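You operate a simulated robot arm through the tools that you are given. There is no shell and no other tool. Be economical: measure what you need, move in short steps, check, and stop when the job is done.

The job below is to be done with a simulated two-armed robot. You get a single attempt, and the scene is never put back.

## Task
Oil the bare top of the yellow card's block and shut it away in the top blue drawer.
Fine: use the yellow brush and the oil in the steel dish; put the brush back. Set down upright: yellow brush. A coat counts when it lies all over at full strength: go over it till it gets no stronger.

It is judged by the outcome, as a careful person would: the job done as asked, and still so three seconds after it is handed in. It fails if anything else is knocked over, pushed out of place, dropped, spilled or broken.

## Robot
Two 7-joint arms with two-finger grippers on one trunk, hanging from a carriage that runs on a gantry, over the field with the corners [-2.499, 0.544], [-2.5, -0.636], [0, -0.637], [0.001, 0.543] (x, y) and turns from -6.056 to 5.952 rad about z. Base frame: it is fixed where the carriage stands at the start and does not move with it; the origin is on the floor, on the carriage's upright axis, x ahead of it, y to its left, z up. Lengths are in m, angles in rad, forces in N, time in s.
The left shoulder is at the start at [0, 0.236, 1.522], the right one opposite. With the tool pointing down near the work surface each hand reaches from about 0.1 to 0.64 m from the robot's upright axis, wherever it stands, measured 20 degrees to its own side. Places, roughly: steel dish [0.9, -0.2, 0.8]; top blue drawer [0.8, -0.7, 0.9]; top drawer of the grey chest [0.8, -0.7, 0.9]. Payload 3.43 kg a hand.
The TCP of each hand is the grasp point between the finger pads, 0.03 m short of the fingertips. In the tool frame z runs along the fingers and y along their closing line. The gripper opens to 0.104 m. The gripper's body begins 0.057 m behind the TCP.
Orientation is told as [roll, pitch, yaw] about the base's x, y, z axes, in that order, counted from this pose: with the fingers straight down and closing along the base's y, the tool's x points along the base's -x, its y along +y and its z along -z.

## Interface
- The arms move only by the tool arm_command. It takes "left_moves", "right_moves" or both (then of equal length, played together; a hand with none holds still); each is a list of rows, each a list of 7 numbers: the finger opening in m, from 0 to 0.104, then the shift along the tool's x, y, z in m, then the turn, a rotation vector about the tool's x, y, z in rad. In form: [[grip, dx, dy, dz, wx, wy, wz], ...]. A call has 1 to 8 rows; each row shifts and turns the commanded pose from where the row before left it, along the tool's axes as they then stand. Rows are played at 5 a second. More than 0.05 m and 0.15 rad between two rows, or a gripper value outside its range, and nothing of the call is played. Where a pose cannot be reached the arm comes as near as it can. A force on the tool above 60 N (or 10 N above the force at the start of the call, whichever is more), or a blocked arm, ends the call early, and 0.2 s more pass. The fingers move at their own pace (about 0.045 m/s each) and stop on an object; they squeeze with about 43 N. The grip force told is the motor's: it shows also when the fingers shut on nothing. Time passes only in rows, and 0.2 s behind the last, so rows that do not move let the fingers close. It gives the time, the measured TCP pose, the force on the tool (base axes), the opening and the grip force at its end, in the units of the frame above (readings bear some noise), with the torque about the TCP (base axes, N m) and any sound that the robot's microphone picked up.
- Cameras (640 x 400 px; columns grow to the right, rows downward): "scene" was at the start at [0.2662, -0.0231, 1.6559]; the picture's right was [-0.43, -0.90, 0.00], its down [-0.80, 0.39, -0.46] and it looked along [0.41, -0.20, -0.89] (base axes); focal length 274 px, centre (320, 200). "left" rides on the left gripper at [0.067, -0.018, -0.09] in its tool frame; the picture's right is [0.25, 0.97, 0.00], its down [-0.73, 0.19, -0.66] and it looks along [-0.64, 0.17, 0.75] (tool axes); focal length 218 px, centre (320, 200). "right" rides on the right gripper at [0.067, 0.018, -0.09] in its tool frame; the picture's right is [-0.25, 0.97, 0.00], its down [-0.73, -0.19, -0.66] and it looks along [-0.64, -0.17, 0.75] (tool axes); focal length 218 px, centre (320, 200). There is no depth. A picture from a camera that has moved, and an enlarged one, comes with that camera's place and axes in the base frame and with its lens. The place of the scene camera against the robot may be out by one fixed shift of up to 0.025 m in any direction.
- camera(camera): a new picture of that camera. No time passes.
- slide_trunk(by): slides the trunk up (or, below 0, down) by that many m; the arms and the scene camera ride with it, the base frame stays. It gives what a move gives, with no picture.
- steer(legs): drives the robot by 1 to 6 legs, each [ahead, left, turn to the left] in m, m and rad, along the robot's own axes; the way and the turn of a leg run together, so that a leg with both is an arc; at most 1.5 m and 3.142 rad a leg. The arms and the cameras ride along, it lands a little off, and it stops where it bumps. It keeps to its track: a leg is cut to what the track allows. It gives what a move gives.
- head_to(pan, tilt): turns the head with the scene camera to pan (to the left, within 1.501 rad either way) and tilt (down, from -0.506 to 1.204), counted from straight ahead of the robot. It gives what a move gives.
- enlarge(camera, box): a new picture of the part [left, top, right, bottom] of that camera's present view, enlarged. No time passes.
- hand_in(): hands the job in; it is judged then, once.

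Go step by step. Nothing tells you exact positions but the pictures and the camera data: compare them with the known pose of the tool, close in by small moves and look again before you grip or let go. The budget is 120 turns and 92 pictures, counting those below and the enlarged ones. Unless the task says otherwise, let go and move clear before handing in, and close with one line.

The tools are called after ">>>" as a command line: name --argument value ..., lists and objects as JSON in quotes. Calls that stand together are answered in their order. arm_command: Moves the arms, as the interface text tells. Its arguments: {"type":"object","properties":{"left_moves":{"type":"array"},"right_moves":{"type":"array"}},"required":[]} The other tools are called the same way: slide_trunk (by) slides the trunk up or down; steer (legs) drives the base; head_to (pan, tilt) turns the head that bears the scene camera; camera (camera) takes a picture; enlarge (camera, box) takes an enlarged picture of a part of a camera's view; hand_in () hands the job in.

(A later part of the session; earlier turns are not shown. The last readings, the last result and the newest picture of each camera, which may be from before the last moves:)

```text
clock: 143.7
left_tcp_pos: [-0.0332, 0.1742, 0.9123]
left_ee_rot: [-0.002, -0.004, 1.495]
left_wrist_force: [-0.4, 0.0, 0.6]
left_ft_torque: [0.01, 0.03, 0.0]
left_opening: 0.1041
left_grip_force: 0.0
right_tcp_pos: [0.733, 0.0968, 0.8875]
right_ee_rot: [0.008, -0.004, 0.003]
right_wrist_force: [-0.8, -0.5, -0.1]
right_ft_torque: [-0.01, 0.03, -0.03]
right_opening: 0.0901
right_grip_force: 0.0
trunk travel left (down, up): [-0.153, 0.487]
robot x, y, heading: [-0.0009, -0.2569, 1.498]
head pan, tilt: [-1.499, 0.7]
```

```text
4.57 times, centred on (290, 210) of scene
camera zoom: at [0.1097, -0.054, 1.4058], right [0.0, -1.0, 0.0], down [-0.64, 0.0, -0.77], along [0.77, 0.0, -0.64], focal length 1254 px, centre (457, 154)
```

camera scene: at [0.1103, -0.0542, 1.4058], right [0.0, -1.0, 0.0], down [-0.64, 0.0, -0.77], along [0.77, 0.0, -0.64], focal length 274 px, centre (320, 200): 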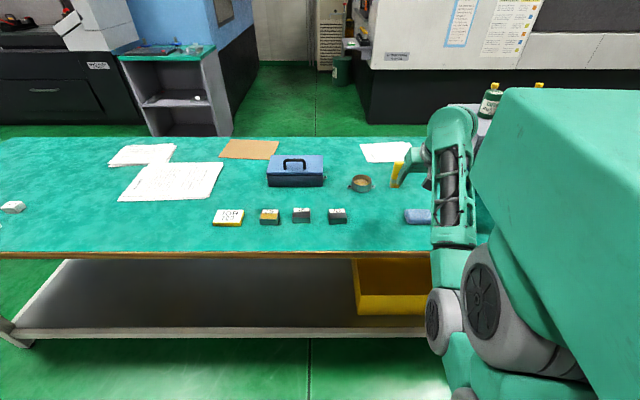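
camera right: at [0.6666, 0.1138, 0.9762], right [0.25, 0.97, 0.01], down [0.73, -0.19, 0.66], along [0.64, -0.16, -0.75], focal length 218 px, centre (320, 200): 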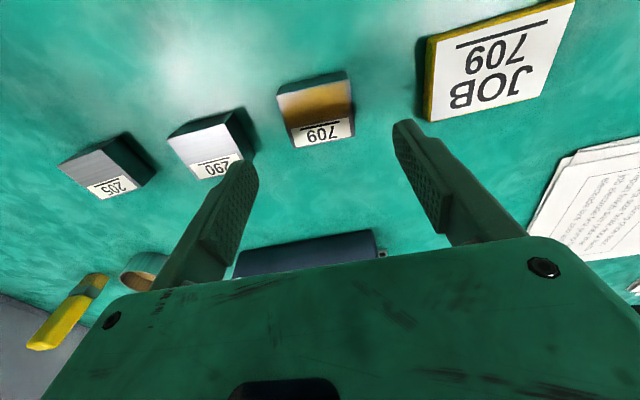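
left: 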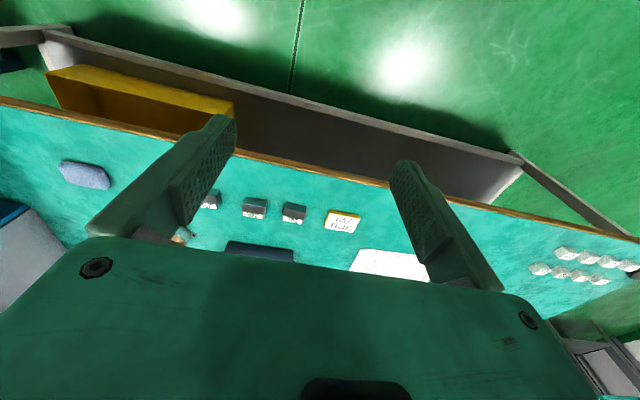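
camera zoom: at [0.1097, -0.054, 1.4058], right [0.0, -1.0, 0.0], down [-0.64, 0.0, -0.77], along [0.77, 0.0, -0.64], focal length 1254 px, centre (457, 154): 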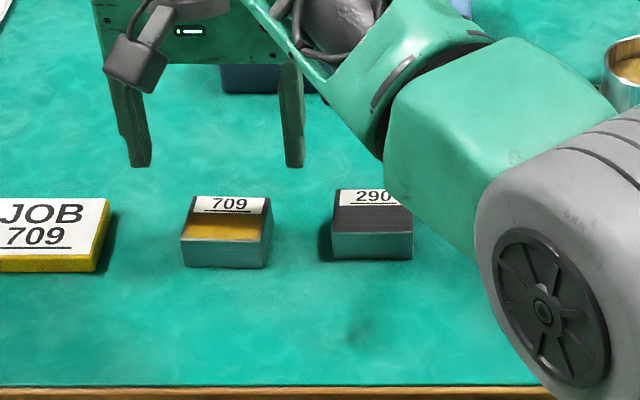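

The hand is centred over 709 (block centre about [0.734, 0.097]). I'll descend with the fingers on either side of it.

>>> arm_command --right_moves '[[0.084, 0, 0, 0.03, 0, 0, 0], [0.084, 0, 0, 0.03, 0, 0, 0], [0.084, 0, 0, 0.02, 0, 0, 0], [0.084, 0, 0, 0, 0, 0, 0]]'

>>> camera --camera "right"

>>> enlarge --camera "scene" --box '[220, 180, 360, 240]'

```text
clock: 144.7
left_tcp_pos: [-0.0348, 0.1749, 0.9122]
left_ee_rot: [0.0, -0.003, 1.497]
left_wrist_force: [0.8, -0.3, -1.0]
left_ft_torque: [0.01, -0.01, -0.01]
left_opening: 0.1039
left_grip_force: 0.1
right_tcp_pos: [0.7381, 0.1003, 0.8162]
right_ee_rot: [0.012, -0.02, 0.004]
right_wrist_force: [-1.2, -1.2, 2.9]
right_ft_torque: [-0.18, 0.11, -0.09]
right_opening: 0.0838
right_grip_force: 0.1
trunk travel left (down, up): [-0.153, 0.487]
robot x, y, heading: [-0.002, -0.256, 1.497]
head pan, tilt: [-1.499, 0.7]
stopped in row 4 (right hand): the force on the tool passed its limit at 66 N (the readings are from after the stop); the commanded pose is now the measured one
```

```text
31 pictures are left
camera right: at [0.6693, 0.1157, 0.9049], right [0.25, 0.97, 0.02], down [0.72, -0.2, 0.67], along [0.65, -0.15, -0.74], focal length 218 px, centre (320, 200)
```

right: 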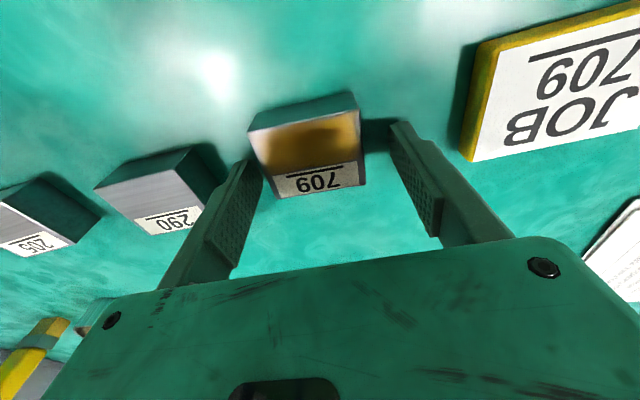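

```text
4.57 times, centred on (290, 210) of scene
camera zoom: at [0.1094, -0.054, 1.4053], right [0.0, -1.0, 0.0], down [-0.64, 0.0, -0.77], along [0.77, 0.0, -0.64], focal length 1254 px, centre (457, 154)
```

zoom: 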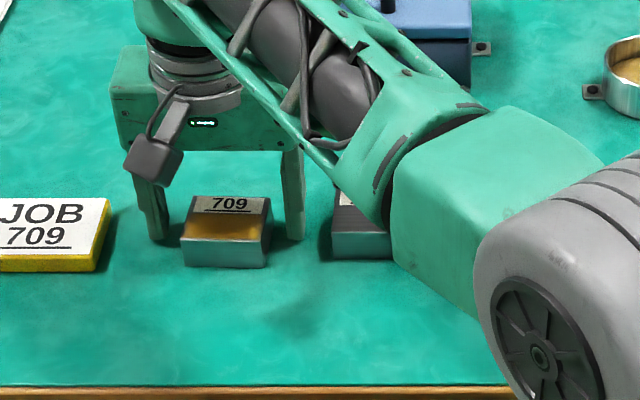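

The fingertips met the bench at TCP z 0.816, so the bench is at about 0.785 and the block's true centre is about [0.725, 0.099]. I'll lift 3 mm, shift back 12 mm and re-check.

>>> arm_command --right_moves '[[0.084, 0, 0, -0.004, 0, 0, 0], [0.084, 0.012, -0.001, 0, -0.009, 0.018, 0], [0.084, 0, 0, 0, 0, 0, 0]]'

>>> camera --camera "right"

```text
clock: 145.5
left_tcp_pos: [-0.0336, 0.1749, 0.9136]
left_ee_rot: [0.002, -0.003, 1.496]
left_wrist_force: [-0.7, 0.4, -1.0]
left_ft_torque: [0.02, -0.01, -0.01]
left_opening: 0.1043
left_grip_force: 0.0
right_tcp_pos: [0.725, 0.0983, 0.8192]
right_ee_rot: [0.021, -0.001, 0.005]
right_wrist_force: [0.4, -0.2, 0.0]
right_ft_torque: [-0.01, 0.01, 0.0]
right_opening: 0.0839
right_grip_force: 0.1
trunk travel left (down, up): [-0.153, 0.487]
robot x, y, heading: [-0.0015, -0.2595, 1.493]
head pan, tilt: [-1.499, 0.7]
```

```text
29 pictures are left
camera right: at [0.658, 0.113, 0.9093], right [0.25, 0.97, 0.02], down [0.73, -0.2, 0.65], along [0.64, -0.15, -0.76], focal length 218 px, centre (320, 200)
```

right: 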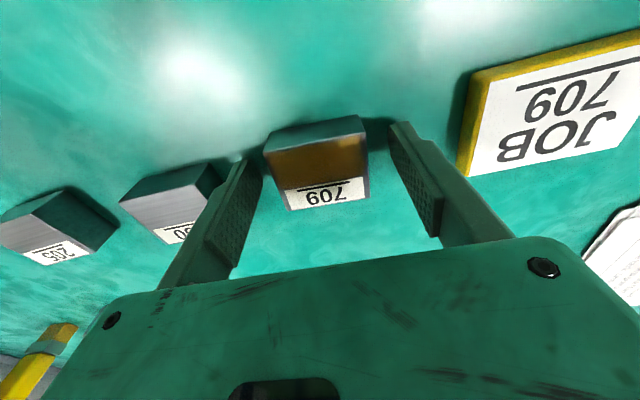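

The fingers straddle the block with x aligned. A small y and roll trim, then close.

>>> arm_command --right_moves '[[0.084, 0, -0.002, 0, 0.018, 0, 0], [0.06, 0, 0, 0, 0, 0, 0], [0.04, 0, 0, 0, 0, 0, 0], [0.02, 0, 0, 0, 0, 0, 0], [0.0, 0, 0, 0, 0, 0, 0], [0.0, 0, 0, 0, 0, 0, 0]]'

>>> camera --camera "right"

```text
clock: 146.9
left_tcp_pos: [-0.0332, 0.1754, 0.9122]
left_ee_rot: [0.0, -0.005, 1.496]
left_wrist_force: [0.7, 0.7, 0.2]
left_ft_torque: [-0.01, 0.05, 0.0]
left_opening: 0.104
left_grip_force: 0.0
right_tcp_pos: [0.7239, 0.0949, 0.8196]
right_ee_rot: [0.004, 0.001, 0.006]
right_wrist_force: [-0.7, 0.4, 0.2]
right_ft_torque: [0.1, -0.07, -0.01]
right_opening: 0.0546
right_grip_force: 43.1
trunk travel left (down, up): [-0.153, 0.487]
robot x, y, heading: [0.0003, -0.258, 1.495]
head pan, tilt: [-1.499, 0.7]
```

```text
28 pictures are left
camera right: at [0.6576, 0.1127, 0.9088], right [0.25, 0.97, 0.0], down [0.73, -0.19, 0.66], along [0.64, -0.16, -0.75], focal length 218 px, centre (320, 200)
```

right: 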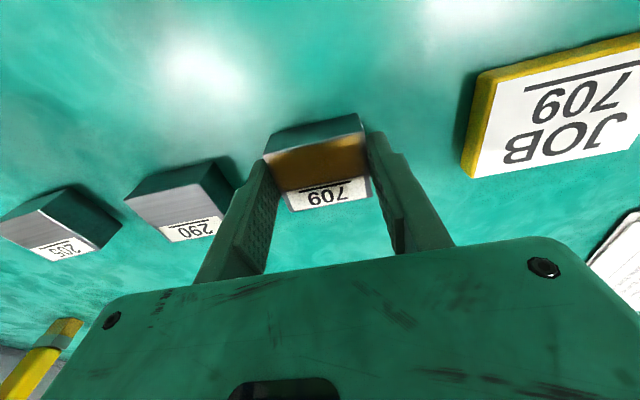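

The block is gripped (opening 0.055). I'll lift straight up, draw back off the bench, and then drive toward the chest.

>>> arm_command --right_moves '[[0, 0, 0, -0.01, 0, 0, 0], [0, 0, 0, -0.03, 0, 0, 0], [0, 0, 0, -0.04, 0, 0, 0], [0, 0, 0, -0.04, 0, 0, 0], [0, 0.045, 0, -0.01, 0, 0, 0], [0, 0.045, 0, 0, 0, 0, 0], [0, 0.045, 0, 0, 0, 0, 0], [0, 0.045, 0, 0, 0, 0, 0]]'

>>> camera --camera "scene"

```text
clock: 148.7
left_tcp_pos: [-0.0348, 0.1747, 0.9126]
left_ee_rot: [-0.001, -0.003, 1.496]
left_wrist_force: [0.4, 0.5, 0.3]
left_ft_torque: [-0.01, -0.01, -0.05]
left_opening: 0.1042
left_grip_force: 0.1
right_tcp_pos: [0.5487, 0.1024, 0.9396]
right_ee_rot: [0.004, -0.001, 0.006]
right_wrist_force: [-0.2, 0.3, 0.3]
right_ft_torque: [0.02, 0.0, 0.0]
right_opening: 0.0001
right_grip_force: 34.9
right hand out of reach, approached as far as the arm can: row 8
trunk travel left (down, up): [-0.153, 0.487]
robot x, y, heading: [-0.0036, -0.2548, 1.498]
head pan, tilt: [-1.499, 0.7]
```

```text
27 pictures are left
camera scene: at [0.1083, -0.0544, 1.4057], right [0.0, -1.0, 0.0], down [-0.64, 0.0, -0.76], along [0.76, 0.0, -0.64], focal length 274 px, centre (320, 200)
```

scene: 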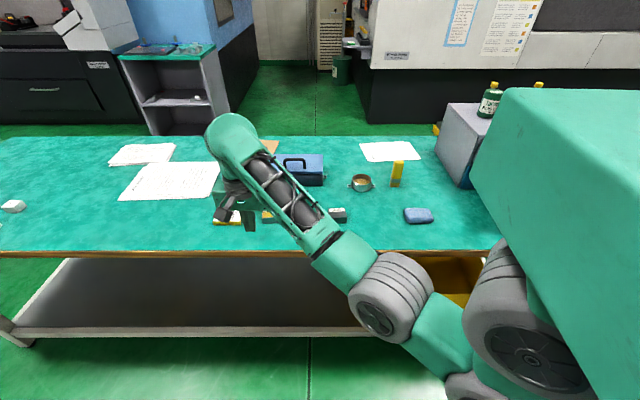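

The fingers are empty, so the block slipped. I'll look where it is.

>>> camera --camera "right"

>>> enlarge --camera "scene" --box '[200, 180, 360, 270]'

```text
26 pictures are left
camera right: at [0.4826, 0.1188, 1.0292], right [0.25, 0.97, 0.0], down [0.73, -0.19, 0.66], along [0.64, -0.16, -0.75], focal length 218 px, centre (320, 200)
```

right: 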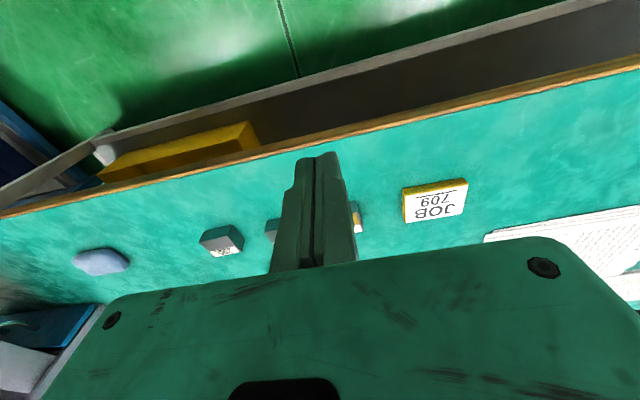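

```text
4.00 times, centred on (280, 225) of scene
camera zoom: at [0.1083, -0.0544, 1.4057], right [0.0, -1.0, 0.0], down [-0.64, 0.0, -0.76], along [0.76, 0.0, -0.64], focal length 1097 px, centre (480, 100)
```

zoom: 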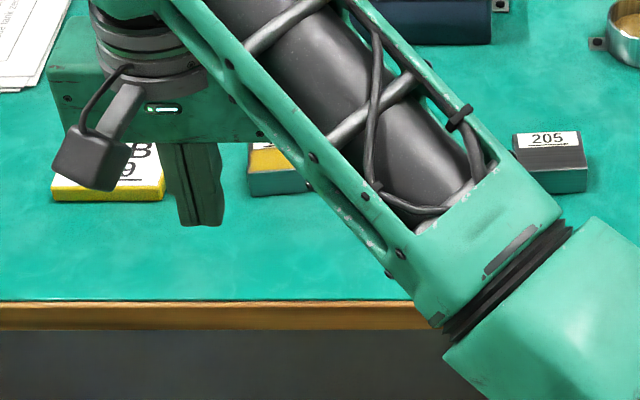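

The block is still on the bench, upright. I'll open the fingers to see its present place.

>>> arm_command --right_moves '[[0.05, 0, 0, -0.005, 0, 0, 0], [0.104, 0, 0, 0, 0, 0, 0], [0.104, 0, 0, 0, 0, 0, 0], [0.104, 0, 0, 0, 0, 0, 0], [0.104, -0.04, -0.005, 0, 0, 0, 0], [0.104, 0, 0, 0, 0, 0, 0]]'

>>> enlarge --camera "right" --box '[180, 90, 460, 265]'

```text
clock: 150.1
left_tcp_pos: [-0.0349, 0.1736, 0.913]
left_ee_rot: [0.0, -0.005, 1.495]
left_wrist_force: [-0.4, -0.2, 0.4]
left_ft_torque: [0.04, -0.02, -0.03]
left_opening: 0.104
left_grip_force: 0.1
right_tcp_pos: [0.5917, 0.0992, 0.943]
right_ee_rot: [0.0, 0.004, 0.005]
right_wrist_force: [0.5, 0.4, -0.7]
right_ft_torque: [0.01, 0.0, -0.04]
right_opening: 0.1041
right_grip_force: 0.1
right hand out of reach, approached as far as the arm can: row 1
trunk travel left (down, up): [-0.153, 0.487]
robot x, y, heading: [0.0001, -0.2588, 1.494]
head pan, tilt: [-1.499, 0.7]
```

```text
2.29 times, centred on (320, 178) of right
camera zoom: at [0.5256, 0.1162, 1.0317], right [0.25, 0.97, 0.0], down [0.73, -0.19, 0.66], along [0.64, -0.16, -0.76], focal length 499 px, centre (320, 251)
```

zoom: 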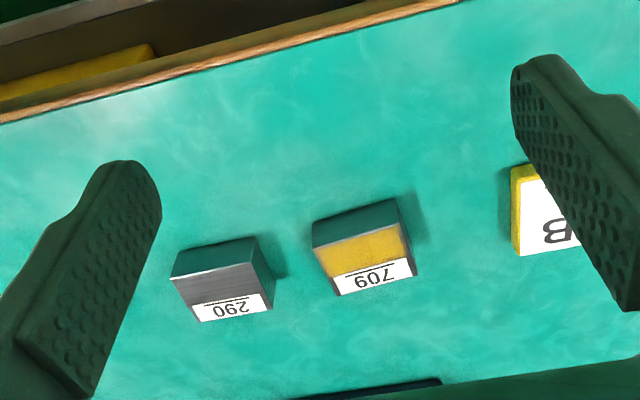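

709 sits upright at about [0.727, 0.095], turned by about +0.10 rad. I'll approach again with the hand turned to match.

>>> arm_command --right_moves '[[0.086, -0.045, -0.002, 0, 0, 0, 0], [0.086, -0.045, -0.002, 0, 0, 0, 0], [0.086, -0.0455, 0, 0, 0, 0, -0.1], [0.086, 0, 0, 0.035, 0, 0, 0], [0.086, 0, 0, 0.035, 0, 0, 0], [0.086, 0, 0, 0, 0, 0, 0]]'

>>> camera --camera "right"

```text
clock: 151.5
left_tcp_pos: [-0.0341, 0.1753, 0.9126]
left_ee_rot: [-0.001, -0.003, 1.496]
left_wrist_force: [-0.4, -0.4, 0.0]
left_ft_torque: [-0.02, 0.03, 0.01]
left_opening: 0.104
left_grip_force: 0.1
right_tcp_pos: [0.7281, 0.0958, 0.8726]
right_ee_rot: [0.004, 0.0, 0.105]
right_wrist_force: [0.4, -0.4, -0.5]
right_ft_torque: [0.02, 0.03, 0.02]
right_opening: 0.0858
right_grip_force: 0.0
trunk travel left (down, up): [-0.153, 0.487]
robot x, y, heading: [-0.0003, -0.2557, 1.494]
head pan, tilt: [-1.499, 0.7]
```

```text
23 pictures are left
camera right: at [0.6601, 0.1057, 0.9624], right [0.15, 0.99, 0.0], down [0.75, -0.12, 0.66], along [0.65, -0.1, -0.75], focal length 218 px, centre (320, 200)
```

right: 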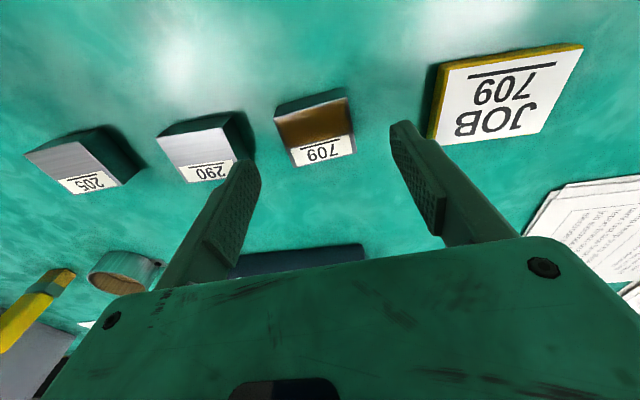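

Aligned with the block. Shift 2 mm, descend to just above the bench and grip.

>>> arm_command --right_moves '[[0.086, 0, -0.002, 0.03, 0, 0, 0], [0.086, 0, 0, 0.0225, 0, 0, 0], [0.06, 0, 0, 0, 0, 0, 0], [0.03, 0, 0, 0, 0, 0, 0], [0.0, 0, 0, 0, 0, 0, 0], [0.0, 0, 0, 0, 0, 0, 0], [0.0, 0, 0, 0, 0, 0, 0]]'

>>> camera --camera "right"

```text
clock: 153.1
left_tcp_pos: [-0.0349, 0.1735, 0.9138]
left_ee_rot: [-0.001, -0.004, 1.497]
left_wrist_force: [1.0, 1.1, 0.0]
left_ft_torque: [0.03, -0.03, -0.01]
left_opening: 0.1042
left_grip_force: 0.0
right_tcp_pos: [0.7281, 0.0929, 0.8193]
right_ee_rot: [0.002, 0.0, 0.106]
right_wrist_force: [1.0, -0.4, -0.4]
right_ft_torque: [-0.02, -0.07, 0.02]
right_opening: 0.0548
right_grip_force: 43.0
trunk travel left (down, up): [-0.153, 0.487]
robot x, y, heading: [-0.0016, -0.26, 1.491]
head pan, tilt: [-1.499, 0.7]
```

```text
22 pictures are left
camera right: at [0.6601, 0.1037, 0.909], right [0.15, 0.99, 0.0], down [0.75, -0.11, 0.66], along [0.65, -0.1, -0.75], focal length 218 px, centre (320, 200)
```

right: 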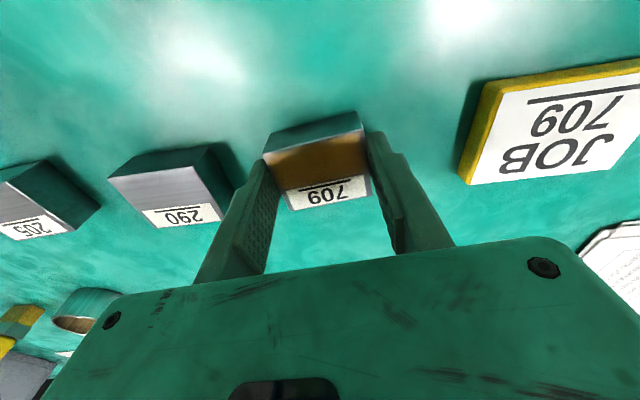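

>>> arm_command --right_moves '[[0, 0, 0, -0.003, 0, 0, 0], [0, 0, 0, -0.003, 0, 0, 0], [0, 0, 0, -0.003, 0, 0, 0], [0, 0, 0, -0.003, 0, 0, 0]]'

>>> enlarge --camera "right" --box '[220, 80, 420, 230]'

```text
clock: 154.1
left_tcp_pos: [-0.035, 0.1751, 0.9127]
left_ee_rot: [0.0, -0.003, 1.496]
left_wrist_force: [0.1, 0.0, -0.1]
left_ft_torque: [0.0, -0.02, 0.01]
left_opening: 0.104
left_grip_force: 0.0
right_tcp_pos: [0.7275, 0.0935, 0.8322]
right_ee_rot: [0.003, 0.001, 0.105]
right_wrist_force: [-0.2, 0.6, -3.8]
right_ft_torque: [-0.01, 0.02, 0.0]
right_opening: 0.0548
right_grip_force: 42.9
trunk travel left (down, up): [-0.153, 0.487]
robot x, y, heading: [-0.0029, -0.2562, 1.498]
head pan, tilt: [-1.499, 0.7]
```

```text
2.67 times, centred on (320, 155) of right
camera zoom: at [0.6596, 0.1038, 0.9214], right [0.15, 0.99, 0.0], down [0.75, -0.12, 0.66], along [0.65, -0.1, -0.75], focal length 582 px, centre (320, 320)
```

zoom: 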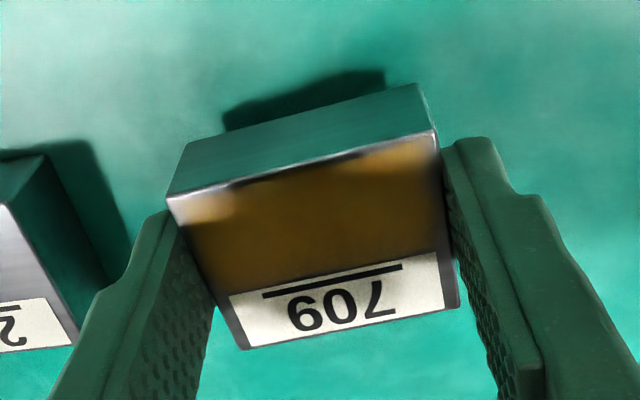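

The block is held now (weight 3.8 N), so a slow lift works; the fast one shook it loose. I'll lift and draw back in small steps.

>>> arm_command --right_moves '[[0, 0, 0, -0.012, 0, 0, 0], [0, 0, 0, -0.016, 0, 0, 0], [0, 0, 0, -0.018, 0, 0, 0], [0, 0, 0, -0.018, 0, 0, 0], [0, 0, 0, -0.018, 0, 0, 0], [0, 0, 0, -0.014, 0, 0, 0], [0, 0, 0, -0.008, 0, 0, 0], [0, 0, 0, 0, 0, 0, 0]]'

>>> arm_command --right_moves '[[0, 0.01, 0, 0, 0, 0, 0], [0, 0.018, 0, 0, 0, 0, 0], [0, 0.02, 0, 0, 0, 0, 0], [0, 0.02, 0, 0, 0, 0, 0], [0, 0.02, 0, 0, 0, 0, 0], [0, 0.018, 0, 0, 0, 0, 0], [0, 0.01, 0, 0, 0, 0, 0], [0, 0, 0, 0, 0, 0, 0]]'

```text
clock: 155.9
left_tcp_pos: [-0.0354, 0.1744, 0.9116]
left_ee_rot: [0.0, -0.004, 1.496]
left_wrist_force: [0.2, 0.4, -0.8]
left_ft_torque: [-0.02, -0.01, 0.03]
left_opening: 0.1037
left_grip_force: 0.1
right_tcp_pos: [0.7282, 0.0935, 0.9352]
right_ee_rot: [0.001, 0.0, 0.106]
right_wrist_force: [0.7, -0.3, -5.3]
right_ft_torque: [-0.01, 0.02, 0.04]
right_opening: 0.0543
right_grip_force: 43.1
trunk travel left (down, up): [-0.153, 0.487]
robot x, y, heading: [0.0035, -0.2601, 1.496]
head pan, tilt: [-1.499, 0.7]
```

```text
clock: 157.7
left_tcp_pos: [-0.0342, 0.1735, 0.9118]
left_ee_rot: [0.001, -0.005, 1.497]
left_wrist_force: [-0.3, -0.3, 0.4]
left_ft_torque: [-0.02, 0.03, 0.02]
left_opening: 0.104
left_grip_force: 0.1
right_tcp_pos: [0.6126, 0.0803, 0.9366]
right_ee_rot: [0.003, -0.001, 0.105]
right_wrist_force: [0.3, 0.4, -4.2]
right_ft_torque: [-0.01, 0.0, 0.02]
right_opening: 0.0545
right_grip_force: 42.9
trunk travel left (down, up): [-0.153, 0.487]
robot x, y, heading: [0.0007, -0.26, 1.501]
head pan, tilt: [-1.499, 0.7]
```

Holding firm. I'll drive along -y in short legs toward the chest.

>>> steer --legs '[[-0.05, 0, 0], [-0.05, 0, 0], [-0.05, 0, 0], [-0.05, 0, 0], [-0.05, 0, 0], [-0.05, 0, 0]]'

>>> camera --camera "scene"

```text
clock: 161.2
left_tcp_pos: [-0.0559, -0.1274, 0.9115]
left_ee_rot: [-0.001, -0.001, 1.496]
left_wrist_force: [1.1, -0.7, -0.5]
left_ft_torque: [0.08, -0.01, 0.01]
left_opening: 0.1039
left_grip_force: 0.1
right_tcp_pos: [0.5899, -0.2203, 0.9352]
right_ee_rot: [0.0, 0.0, 0.105]
right_wrist_force: [-0.5, -1.2, -5.6]
right_ft_torque: [0.08, 0.01, 0.02]
right_opening: 0.0546
right_grip_force: 42.9
trunk travel left (down, up): [-0.153, 0.487]
robot x, y, heading: [-0.0257, -0.5587, 1.496]
head pan, tilt: [-1.499, 0.7]
```

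```text
20 pictures are left
camera scene: at [0.0861, -0.3546, 1.4053], right [0.0, -1.0, 0.0], down [-0.64, 0.0, -0.76], along [0.76, 0.0, -0.64], focal length 274 px, centre (320, 200)
```

scene: 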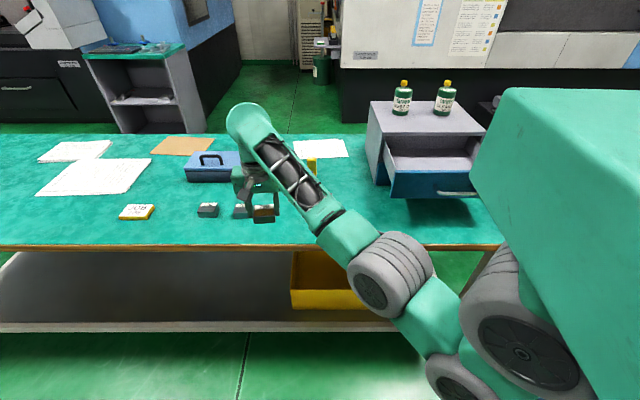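

Good view of the open drawer. I'll enlarge it for measuring.

>>> enlarge --camera "scene" --box '[350, 80, 500, 220]'

```text
2.86 times, centred on (425, 150) of scene
camera zoom: at [0.0861, -0.3546, 1.4053], right [0.0, -1.0, 0.0], down [-0.64, 0.0, -0.76], along [0.76, 0.0, -0.64], focal length 784 px, centre (20, 343)
```

zoom: 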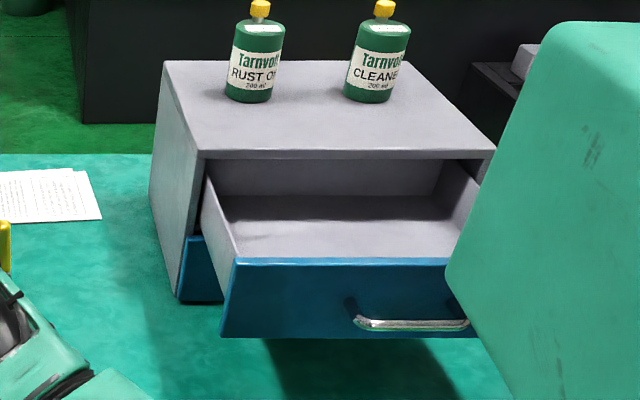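

The drawer front stands at about x=0.737 with its top edge at z≈0.953, and the inside runs from y -0.585 to -0.88. I'll raise the trunk by 0.1 and carry the block slowly over to y≈-0.70.

>>> slide_trunk --by 0.1

>>> arm_command --right_moves '[[0, 0, -0.01, 0, 0, 0, 0.05], [0, 0, -0.02, 0, 0, 0, 0.055], [0, 0, -0.027, 0, 0, 0, 0], [0, 0, -0.027, 0, 0, 0, 0], [0, 0, -0.027, 0, 0, 0, 0], [0, 0, -0.027, 0, 0, 0, 0], [0, 0, -0.027, 0, 0, 0, 0], [0, 0, -0.027, 0, 0, 0, 0]]'

>>> arm_command --right_moves '[[0, 0, -0.027, 0, 0, 0, 0], [0, 0, -0.027, 0, 0, 0, 0], [0, 0, -0.027, 0, 0, 0, 0], [0, 0, -0.027, 0, 0, 0, 0], [0, 0, -0.027, 0, 0, 0, 0], [0, 0, -0.027, 0, 0, 0, 0], [0, 0, -0.027, 0, 0, 0, 0], [0, 0, -0.027, 0, 0, 0, 0]]'

```text
clock: 162.6
left_tcp_pos: [-0.0574, -0.1243, 1.0119]
left_ee_rot: [-0.001, -0.002, 1.496]
left_wrist_force: [0.4, 0.5, 0.1]
left_ft_torque: [0.01, -0.03, 0.03]
left_opening: 0.1039
left_grip_force: 0.1
right_tcp_pos: [0.5889, -0.2183, 1.036]
right_ee_rot: [0.002, 0.001, 0.104]
right_wrist_force: [-0.3, -0.5, -4.9]
right_ft_torque: [0.01, -0.01, 0.01]
right_opening: 0.0544
right_grip_force: 43.2
trunk travel left (down, up): [-0.253, 0.387]
robot x, y, heading: [-0.0214, -0.5537, 1.496]
head pan, tilt: [-1.499, 0.7]
```

```text
clock: 164.4
left_tcp_pos: [-0.0583, -0.1252, 1.0123]
left_ee_rot: [0.0, -0.001, 1.495]
left_wrist_force: [0.3, -1.4, 0.3]
left_ft_torque: [0.0, -0.01, 0.01]
left_opening: 0.1038
left_grip_force: 0.0
right_tcp_pos: [0.6124, -0.3959, 0.9974]
right_ee_rot: [0.003, -0.001, 0.001]
right_wrist_force: [-0.7, 0.4, -4.1]
right_ft_torque: [-0.01, 0.05, 0.02]
right_opening: 0.0545
right_grip_force: 43.0
right hand out of reach, approached as far as the arm can: row 3, 4, 5, 6, 7, 8
trunk travel left (down, up): [-0.253, 0.387]
robot x, y, heading: [-0.0245, -0.5611, 1.493]
head pan, tilt: [-1.499, 0.7]
```

```text
clock: 166.2
left_tcp_pos: [-0.0582, -0.1252, 1.0127]
left_ee_rot: [-0.001, -0.005, 1.495]
left_wrist_force: [-0.1, 0.1, -1.0]
left_ft_torque: [0.01, -0.04, -0.02]
left_opening: 0.1041
left_grip_force: 0.0
right_tcp_pos: [0.6184, -0.6112, 0.9856]
right_ee_rot: [0.003, 0.001, 0.0]
right_wrist_force: [-0.4, 0.1, -5.1]
right_ft_torque: [-0.02, 0.04, -0.01]
right_opening: 0.0544
right_grip_force: 42.2
right hand out of reach, approached as far as the arm can: row 1, 2, 3, 6
trunk travel left (down, up): [-0.253, 0.387]
robot x, y, heading: [-0.0241, -0.5539, 1.495]
head pan, tilt: [-1.499, 0.7]
```

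The height is limited near the shoulder, so I'll raise the trunk a bit more and then go on over the drawer.

>>> slide_trunk --by 0.06

>>> arm_command --right_moves '[[0, 0, -0.015, 0, 0, 0, 0], [0, 0, -0.024, 0, 0, 0, 0], [0, 0, -0.024, 0, 0, 0, 0], [0, 0, -0.024, 0, 0, 0, 0], [0, 0, 0, 0, 0, 0, 0]]'

>>> camera --camera "right"

```text
clock: 167.2
left_tcp_pos: [-0.0577, -0.1225, 1.0727]
left_ee_rot: [-0.001, -0.004, 1.497]
left_wrist_force: [-0.7, 1.4, -0.3]
left_ft_torque: [0.03, 0.0, -0.02]
left_opening: 0.1038
left_grip_force: 0.1
right_tcp_pos: [0.6176, -0.6099, 1.0447]
right_ee_rot: [0.005, 0.0, 0.002]
right_wrist_force: [0.6, -0.1, -5.9]
right_ft_torque: [-0.02, 0.0, 0.0]
right_opening: 0.0545
right_grip_force: 43.2
trunk travel left (down, up): [-0.313, 0.327]
robot x, y, heading: [-0.0193, -0.5592, 1.494]
head pan, tilt: [-1.499, 0.7]
```

```text
clock: 168.4
left_tcp_pos: [-0.0567, -0.1252, 1.0725]
left_ee_rot: [-0.001, -0.004, 1.497]
left_wrist_force: [-0.2, -0.7, -0.2]
left_ft_torque: [0.0, -0.01, -0.01]
left_opening: 0.104
left_grip_force: 0.2
right_tcp_pos: [0.6187, -0.6969, 1.045]
right_ee_rot: [0.002, 0.0, -0.003]
right_wrist_force: [0.1, -0.5, -5.8]
right_ft_torque: [-0.02, 0.01, 0.01]
right_opening: 0.0547
right_grip_force: 43.2
trunk travel left (down, up): [-0.313, 0.327]
robot x, y, heading: [-0.0223, -0.5556, 1.496]
head pan, tilt: [-1.499, 0.7]
```

```text
18 pictures are left
camera right: at [0.5518, -0.6799, 1.1345], right [0.25, 0.97, 0.0], down [0.73, -0.19, 0.66], along [0.64, -0.16, -0.75], focal length 218 px, centre (320, 200)
```

right: 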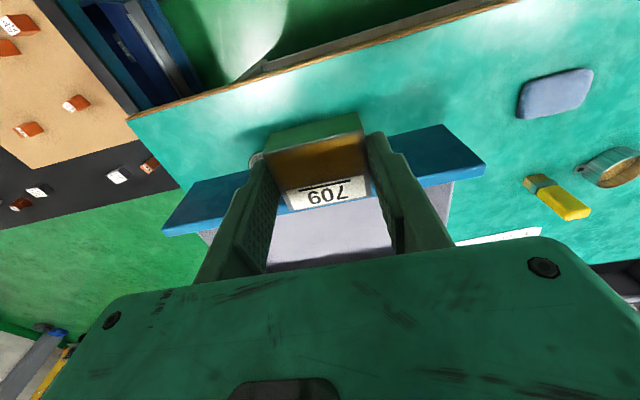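

The drawer front runs at x≈0.71–0.735 and y -0.55 to -0.93, and the block is at a good y. I'll move it in over the drawer.

>>> arm_command --right_moves '[[0, -0.015, 0, 0, 0, 0, 0], [0, -0.028, 0, 0, 0, 0, 0], [0, -0.028, 0, 0, 0, 0, 0], [0, -0.028, 0, 0, 0, 0, 0], [0, -0.028, 0, 0, 0, 0, 0], [0, -0.028, 0, 0, 0, 0, 0], [0, -0.025, 0, 0, 0, 0, 0], [0, -0.015, 0, 0, 0, 0, 0]]'

>>> camera --camera "right"

>>> camera --camera "scene"

```text
clock: 170.2
left_tcp_pos: [-0.0567, -0.1244, 1.0729]
left_ee_rot: [-0.001, -0.003, 1.495]
left_wrist_force: [0.0, -0.1, 0.6]
left_ft_torque: [0.0, 0.02, 0.01]
left_opening: 0.1041
left_grip_force: 0.0
right_tcp_pos: [0.8141, -0.6971, 1.0462]
right_ee_rot: [0.003, -0.001, 0.001]
right_wrist_force: [1.1, 0.3, -4.7]
right_ft_torque: [-0.03, 0.01, -0.01]
right_opening: 0.0546
right_grip_force: 42.8
trunk travel left (down, up): [-0.313, 0.327]
robot x, y, heading: [-0.0236, -0.5554, 1.495]
head pan, tilt: [-1.499, 0.7]
```

```text
17 pictures are left
camera right: at [0.7471, -0.6803, 1.1352], right [0.25, 0.97, 0.0], down [0.73, -0.19, 0.66], along [0.64, -0.16, -0.75], focal length 218 px, centre (320, 200)
```

right: 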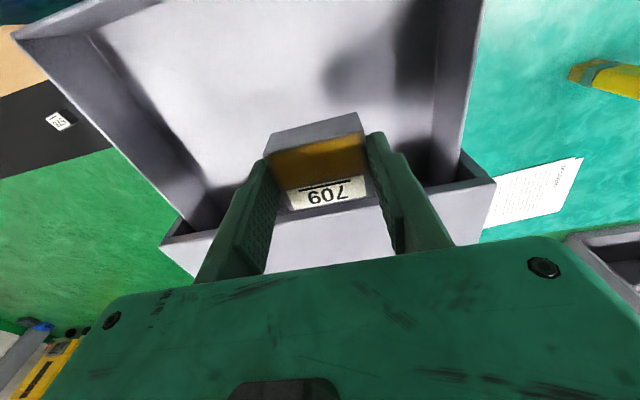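

```text
16 pictures are left
camera scene: at [0.0865, -0.3531, 1.5657], right [0.0, -1.0, 0.0], down [-0.64, 0.0, -0.76], along [0.76, 0.0, -0.64], focal length 274 px, centre (320, 200)
```

scene: 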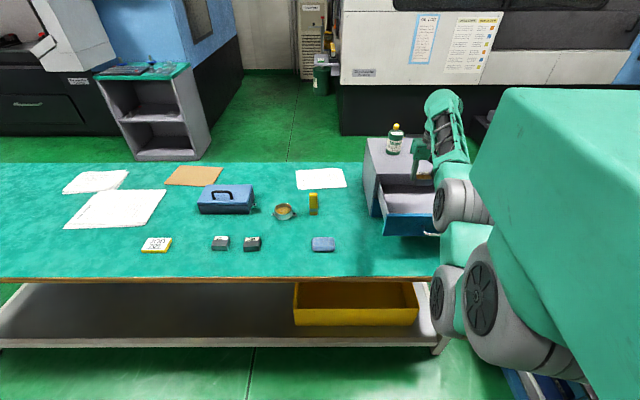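

The block hangs over the drawer, clear of the chest face (x≈0.887). I'll lower it slowly.

>>> arm_command --right_moves '[[0, 0, 0, 0.01, 0, 0, 0], [0, 0, 0, 0.018, 0, 0, 0], [0, 0, 0, 0.02, 0, 0, 0], [0, 0, 0, 0.02, 0, 0, 0], [0, 0, 0, 0.02, 0, 0, 0], [0, 0, 0, 0.016, 0, 0, 0], [0, 0, 0, 0.008, 0, 0, 0], [0, 0, 0, 0, 0, 0, 0]]'

>>> camera --camera "right"

```text
clock: 172.0
left_tcp_pos: [-0.0557, -0.1237, 1.0728]
left_ee_rot: [-0.002, -0.004, 1.495]
left_wrist_force: [0.5, -0.3, 0.7]
left_ft_torque: [0.0, 0.02, 0.01]
left_opening: 0.1042
left_grip_force: 0.1
right_tcp_pos: [0.8166, -0.6982, 0.9364]
right_ee_rot: [0.004, -0.006, -0.001]
right_wrist_force: [-1.2, 2.1, 10.2]
right_ft_torque: [-0.34, 0.34, -0.07]
right_opening: 0.0544
right_grip_force: 42.8
trunk travel left (down, up): [-0.313, 0.327]
robot x, y, heading: [-0.021, -0.5558, 1.493]
head pan, tilt: [-1.499, 0.7]
```

```text
15 pictures are left
camera right: at [0.7492, -0.68, 1.0252], right [0.25, 0.97, 0.0], down [0.73, -0.19, 0.66], along [0.64, -0.16, -0.75], focal length 218 px, centre (320, 200)
```

right: 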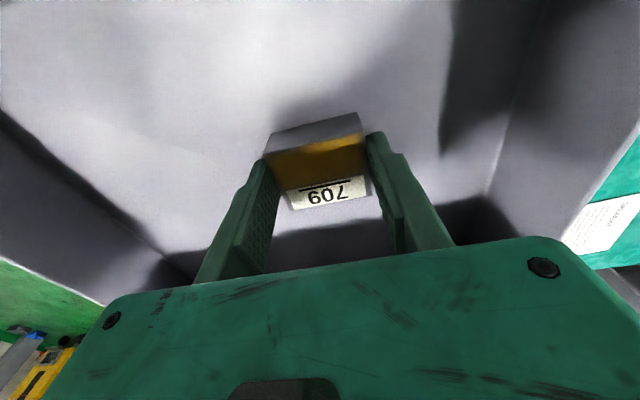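

The block rests on the drawer floor (10 N). I'll ease off and open, then rise.

>>> arm_command --right_moves '[[0.0, 0, 0, -0.001, 0, 0, 0], [0.056, 0, 0, 0, 0, 0, 0], [0.06, 0, 0, 0, 0, 0, 0], [0.075, 0, 0, 0, 0, 0, 0], [0.085, 0, 0, 0, 0, 0, 0], [0.085, 0, 0, -0.015, 0, 0, 0], [0.085, 0, 0, -0.03, 0, 0, 0], [0.085, 0, 0, -0.04, 0, 0, 0]]'

>>> arm_command --right_moves '[[0.085, 0, 0, -0.03, 0, 0, 0], [0.085, 0.03, 0, -0.01, 0, 0, 0], [0.085, 0, 0, 0, 0, 0, 0]]'

>>> camera --camera "right"

```text
clock: 173.8
left_tcp_pos: [-0.0543, -0.1245, 1.072]
left_ee_rot: [-0.003, -0.004, 1.496]
left_wrist_force: [0.5, -0.3, -0.5]
left_ft_torque: [-0.02, -0.03, 0.05]
left_opening: 0.104
left_grip_force: 0.1
right_tcp_pos: [0.8133, -0.6984, 1.0191]
right_ee_rot: [0.002, -0.001, -0.003]
right_wrist_force: [-1.1, -0.5, -1.5]
right_ft_torque: [0.01, 0.02, 0.0]
right_opening: 0.0849
right_grip_force: 0.1
trunk travel left (down, up): [-0.313, 0.327]
robot x, y, heading: [-0.0218, -0.5578, 1.496]
head pan, tilt: [-1.499, 0.7]
```

```text
clock: 174.6
left_tcp_pos: [-0.0545, -0.1235, 1.0727]
left_ee_rot: [-0.001, -0.003, 1.496]
left_wrist_force: [0.7, 0.1, -0.2]
left_ft_torque: [-0.01, -0.02, 0.03]
left_opening: 0.104
left_grip_force: 0.1
right_tcp_pos: [0.7838, -0.6979, 1.0613]
right_ee_rot: [0.003, -0.001, 0.001]
right_wrist_force: [0.4, 0.5, 0.1]
right_ft_torque: [-0.02, 0.03, -0.02]
right_opening: 0.085
right_grip_force: 0.1
trunk travel left (down, up): [-0.313, 0.327]
robot x, y, heading: [-0.0225, -0.5576, 1.491]
head pan, tilt: [-1.499, 0.7]
```

```text
14 pictures are left
camera right: at [0.7182, -0.6802, 1.1495], right [0.25, 0.97, 0.0], down [0.73, -0.19, 0.66], along [0.64, -0.16, -0.75], focal length 218 px, centre (320, 200)
```

right: 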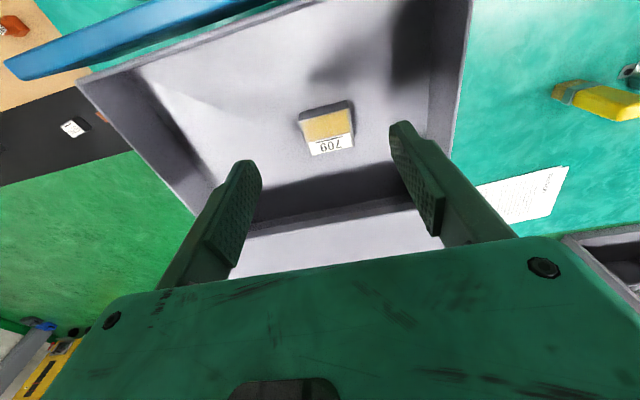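

709 lies in the drawer, coated side up. A quick close look at the coat before shutting.

>>> enlarge --camera "right" --box '[285, 90, 375, 160]'

```text
5.71 times, centred on (330, 125) of right
camera zoom: at [0.7182, -0.6802, 1.1495], right [0.25, 0.97, 0.0], down [0.73, -0.19, 0.66], along [0.64, -0.16, -0.75], focal length 1247 px, centre (263, 629)
```

zoom: 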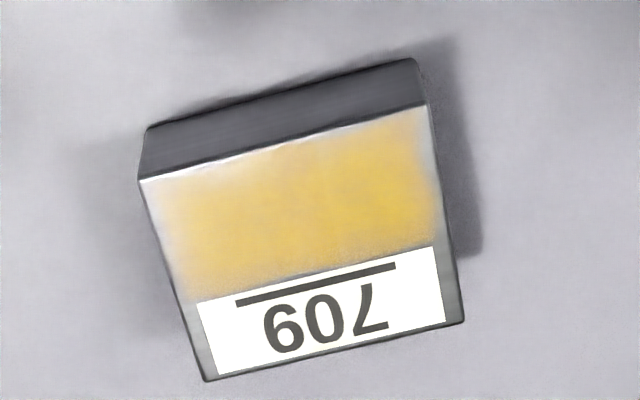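

The -y rim of the coat still looks thin over 2–3 mm. I have budget left, so I'll fetch the brush once more and touch up that rim in the drawer. First I'll back the hand out and reposition so brush, dish and drawer are all in reach.

>>> arm_command --right_moves '[[0.085, 0.04, 0, 0, 0, 0, 0], [0.085, 0.04, 0, 0, 0, 0, 0], [0.085, 0.04, 0, 0, 0, 0, 0], [0.085, 0.04, 0, 0, 0, 0, 0], [0.085, 0, 0.048, 0, 0, 0, 0], [0.085, 0, 0.048, 0, 0, 0, 0], [0.085, 0, 0.048, 0, 0, 0, 0], [0.085, 0, 0.048, 0, 0, 0, 0]]'

>>> arm_command --right_moves '[[0.085, 0, 0.048, 0, 0, 0, 0], [0.085, 0, 0.048, 0, 0, 0, 0], [0.085, 0, 0, 0, 0, -0.15, 0], [0.085, 0, 0, 0, 0, -0.15, 0], [0.085, 0, 0, 0, 0, -0.15, 0]]'

>>> steer --legs '[[0.11, -0.03, 0]]'

>>> slide_trunk --by -0.14

```text
clock: 176.4
left_tcp_pos: [-0.0571, -0.1248, 1.0731]
left_ee_rot: [0.001, -0.004, 1.496]
left_wrist_force: [0.4, -0.1, -0.6]
left_ft_torque: [-0.02, 0.04, 0.02]
left_opening: 0.1041
left_grip_force: 0.1
right_tcp_pos: [0.6273, -0.5044, 1.0481]
right_ee_rot: [0.004, 0.0, -0.001]
right_wrist_force: [0.3, 0.8, 0.7]
right_ft_torque: [0.02, -0.02, 0.02]
right_opening: 0.0849
right_grip_force: 0.0
right hand out of reach, approached as far as the arm can: row 4, 5, 7
trunk travel left (down, up): [-0.313, 0.327]
robot x, y, heading: [-0.0237, -0.5552, 1.496]
head pan, tilt: [-1.499, 0.7]
```

```text
clock: 177.6
left_tcp_pos: [-0.057, -0.1251, 1.0731]
left_ee_rot: [0.0, -0.003, 1.497]
left_wrist_force: [0.1, 0.9, 0.3]
left_ft_torque: [0.01, -0.01, 0.01]
left_opening: 0.1039
left_grip_force: 0.0
right_tcp_pos: [0.6267, -0.4101, 1.0492]
right_ee_rot: [0.003, -0.451, -0.002]
right_wrist_force: [0.0, 0.0, -0.4]
right_ft_torque: [0.02, -0.02, -0.04]
right_opening: 0.0847
right_grip_force: 0.2
trunk travel left (down, up): [-0.313, 0.327]
robot x, y, heading: [-0.025, -0.554, 1.496]
head pan, tilt: [-1.499, 0.7]
```

```text
clock: 178.8
left_tcp_pos: [-0.0336, -0.0168, 1.0729]
left_ee_rot: [0.0, -0.003, 1.496]
left_wrist_force: [0.8, 0.0, 0.3]
left_ft_torque: [-0.05, -0.02, 0.0]
left_opening: 0.1042
left_grip_force: 0.2
right_tcp_pos: [0.6502, -0.3006, 1.0493]
right_ee_rot: [0.006, -0.448, -0.003]
right_wrist_force: [-0.4, 0.1, 0.3]
right_ft_torque: [0.0, 0.02, -0.06]
right_opening: 0.0851
right_grip_force: 0.1
trunk travel left (down, up): [-0.313, 0.327]
robot x, y, heading: [0.0002, -0.4498, 1.498]
head pan, tilt: [-1.499, 0.7]
```

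```text
clock: 180.4
left_tcp_pos: [-0.0328, -0.0171, 0.9334]
left_ee_rot: [0.001, -0.005, 1.496]
left_wrist_force: [0.5, -0.2, -0.1]
left_ft_torque: [-0.01, -0.01, 0.02]
left_opening: 0.1039
left_grip_force: 0.0
right_tcp_pos: [0.6512, -0.302, 0.909]
right_ee_rot: [0.005, -0.45, -0.002]
right_wrist_force: [0.2, 0.6, 0.7]
right_ft_torque: [-0.04, 0.03, 0.0]
right_opening: 0.085
right_grip_force: 0.1
trunk travel left (down, up): [-0.173, 0.467]
robot x, y, heading: [-0.0014, -0.4486, 1.497]
head pan, tilt: [-1.499, 0.7]
```

>>> arm_command --right_moves '[[0.085, -0.0412, -0.0066, 0.0128, 0, 0, 0], [0.085, -0.0412, -0.0066, 0.0128, 0, 0, 0], [0.085, -0.0412, -0.0066, 0.0128, 0, 0, 0], [0.085, -0.0412, -0.0066, 0.0128, 0, 0, 0], [0.085, -0.0412, -0.0066, 0.0128, 0, 0, 0], [0.085, 0, 0, 0, 0, 0, 0]]'

>>> camera --camera "right"

```text
clock: 181.8
left_tcp_pos: [-0.0359, -0.0172, 0.9322]
left_ee_rot: [0.0, -0.004, 1.497]
left_wrist_force: [-0.1, -0.2, -0.1]
left_ft_torque: [0.01, -0.02, 0.0]
left_opening: 0.1041
left_grip_force: 0.1
right_tcp_pos: [0.8632, -0.3347, 0.9401]
right_ee_rot: [0.004, -0.449, -0.002]
right_wrist_force: [0.4, -0.1, 0.5]
right_ft_torque: [0.01, 0.02, -0.02]
right_opening: 0.0853
right_grip_force: 0.0
trunk travel left (down, up): [-0.173, 0.467]
robot x, y, heading: [-0.0007, -0.4503, 1.496]
head pan, tilt: [-1.499, 0.7]
```

```text
12 pictures are left
camera right: at [0.7646, -0.3176, 0.9916], right [0.23, 0.97, 0.11], down [0.37, -0.19, 0.91], along [0.9, -0.17, -0.41], focal length 218 px, centre (320, 200)
```

right: 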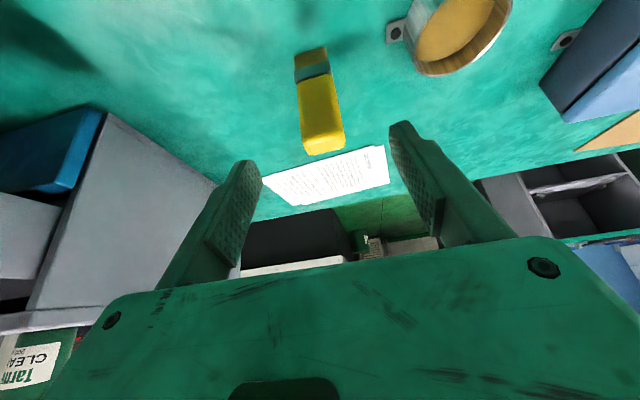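

The brush lines up as before. Descend along the tool axis and grip.

>>> arm_command --right_moves '[[0.085, 0, 0, 0.036, 0, 0, 0], [0.085, 0, 0, 0.036, 0, 0, 0], [0.085, 0, 0, 0.037, 0, 0, 0], [0.05, 0, 0, 0, 0, 0, 0], [0.02, 0, 0, 0, 0, 0, 0], [0.0, 0, 0, 0, 0, 0, 0], [0.0, 0, 0, 0, 0, 0, 0], [0.0, 0, 0, 0, 0, 0, 0]]'

>>> arm_command --right_moves '[[0, -0.0197, 0, -0.0404, 0, 0, 0], [0, -0.0197, 0, -0.0404, 0, 0, 0], [0, 0.0045, 0.042, -0.0022, 0, 0, 0], [0, 0, 0.042, 0, 0, 0, 0], [0, 0, 0.043, 0, 0, 0, 0], [0, 0, 0, 0, 0, 0, 0]]'

>>> camera --camera "right"

```text
clock: 183.6
left_tcp_pos: [-0.0341, -0.0174, 0.9322]
left_ee_rot: [0.001, -0.005, 1.498]
left_wrist_force: [0.1, 1.1, 0.6]
left_ft_torque: [0.0, -0.02, -0.03]
left_opening: 0.1041
left_grip_force: 0.1
right_tcp_pos: [0.9113, -0.3335, 0.8435]
right_ee_rot: [0.003, -0.451, -0.002]
right_wrist_force: [0.7, 0.8, 0.2]
right_ft_torque: [-0.01, -0.01, -0.01]
right_opening: 0.0331
right_grip_force: 43.4
trunk travel left (down, up): [-0.173, 0.467]
robot x, y, heading: [0.0018, -0.4508, 1.496]
head pan, tilt: [-1.499, 0.7]
```

```text
clock: 185.0
left_tcp_pos: [-0.0344, -0.0186, 0.9313]
left_ee_rot: [0.0, -0.002, 1.495]
left_wrist_force: [0.2, -0.5, -0.4]
left_ft_torque: [0.01, -0.02, -0.02]
left_opening: 0.1041
left_grip_force: 0.1
right_tcp_pos: [0.9083, -0.2096, 0.9339]
right_ee_rot: [0.004, -0.449, -0.002]
right_wrist_force: [0.0, 0.3, -0.7]
right_ft_torque: [0.02, -0.04, -0.02]
right_opening: 0.0333
right_grip_force: 43.1
trunk travel left (down, up): [-0.173, 0.467]
robot x, y, heading: [0.0018, -0.4527, 1.497]
head pan, tilt: [-1.499, 0.7]
```

```text
11 pictures are left
camera right: at [0.8097, -0.1923, 0.9858], right [0.23, 0.97, 0.11], down [0.37, -0.19, 0.91], along [0.9, -0.17, -0.4], focal length 218 px, centre (320, 200)
```

right: 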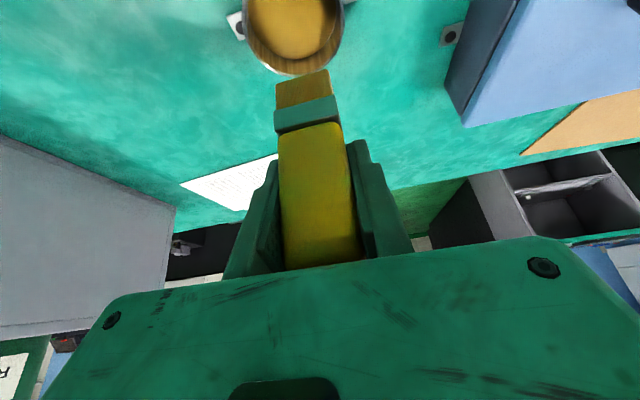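

Brush in hand and clean of the bench. Load it on the pad, lift, draw back and raise the trunk for clearance over the drawer.

>>> arm_command --right_moves '[[0, 0.0121, 0.002, 0.0249, 0, 0, 0], [0, 0.0121, 0, 0.0249, 0, 0, 0], [0, 0.0121, 0, 0.0249, 0, 0, 0], [0, 0, 0.004, 0, 0, 0, 0], [0, 0, -0.004, 0, 0, 0, 0], [0, 0, 0, 0, 0, 0, 0]]'

>>> arm_command --right_moves '[[0, -0.0131, 0, -0.027, 0, 0, 0], [0, -0.0131, 0, -0.027, 0, 0, 0], [0, -0.0131, 0, -0.027, 0, 0, 0], [0, 0, 0, 0, 0, 0, 0], [0, 0.0345, 0, -0.0168, 0, 0, 0], [0, 0.0345, 0, -0.0168, 0, 0, 0], [0, 0.0345, 0, -0.0168, 0, 0, 0], [0, 0, 0, 0, 0, 0, 0]]'

>>> slide_trunk --by 0.11

```text
clock: 186.4
left_tcp_pos: [-0.0319, -0.0164, 0.9334]
left_ee_rot: [-0.003, -0.003, 1.497]
left_wrist_force: [-0.2, -0.4, 0.6]
left_ft_torque: [-0.01, 0.02, -0.04]
left_opening: 0.1039
left_grip_force: 0.1
right_tcp_pos: [0.9098, -0.204, 0.8542]
right_ee_rot: [0.009, -0.455, -0.003]
right_wrist_force: [2.1, 2.1, 13.0]
right_ft_torque: [0.0, 0.04, -0.03]
right_opening: 0.0333
right_grip_force: 42.9
trunk travel left (down, up): [-0.173, 0.467]
robot x, y, heading: [-0.0013, -0.449, 1.496]
head pan, tilt: [-1.499, 0.7]
```

```text
clock: 188.2
left_tcp_pos: [-0.0329, -0.0171, 0.9324]
left_ee_rot: [-0.002, -0.003, 1.496]
left_wrist_force: [0.5, 0.4, 0.5]
left_ft_torque: [0.0, -0.01, 0.0]
left_opening: 0.104
left_grip_force: 0.1
right_tcp_pos: [0.7943, -0.2056, 0.9408]
right_ee_rot: [0.005, -0.452, -0.004]
right_wrist_force: [0.7, 0.7, -0.3]
right_ft_torque: [0.02, -0.01, -0.01]
right_opening: 0.0332
right_grip_force: 43.2
trunk travel left (down, up): [-0.173, 0.467]
robot x, y, heading: [-0.0024, -0.4473, 1.498]
head pan, tilt: [-1.499, 0.7]
```

```text
clock: 189.7
left_tcp_pos: [-0.0342, -0.0185, 1.042]
left_ee_rot: [-0.001, -0.003, 1.497]
left_wrist_force: [0.5, -0.4, -0.2]
left_ft_torque: [0.01, -0.01, -0.02]
left_opening: 0.104
left_grip_force: 0.0
right_tcp_pos: [0.7924, -0.2071, 1.0503]
right_ee_rot: [0.004, -0.45, -0.002]
right_wrist_force: [-0.4, -0.9, -0.1]
right_ft_torque: [-0.02, 0.0, 0.02]
right_opening: 0.033
right_grip_force: 42.9
trunk travel left (down, up): [-0.283, 0.357]
robot x, y, heading: [0.0006, -0.4514, 1.495]
head pan, tilt: [-1.499, 0.7]
```

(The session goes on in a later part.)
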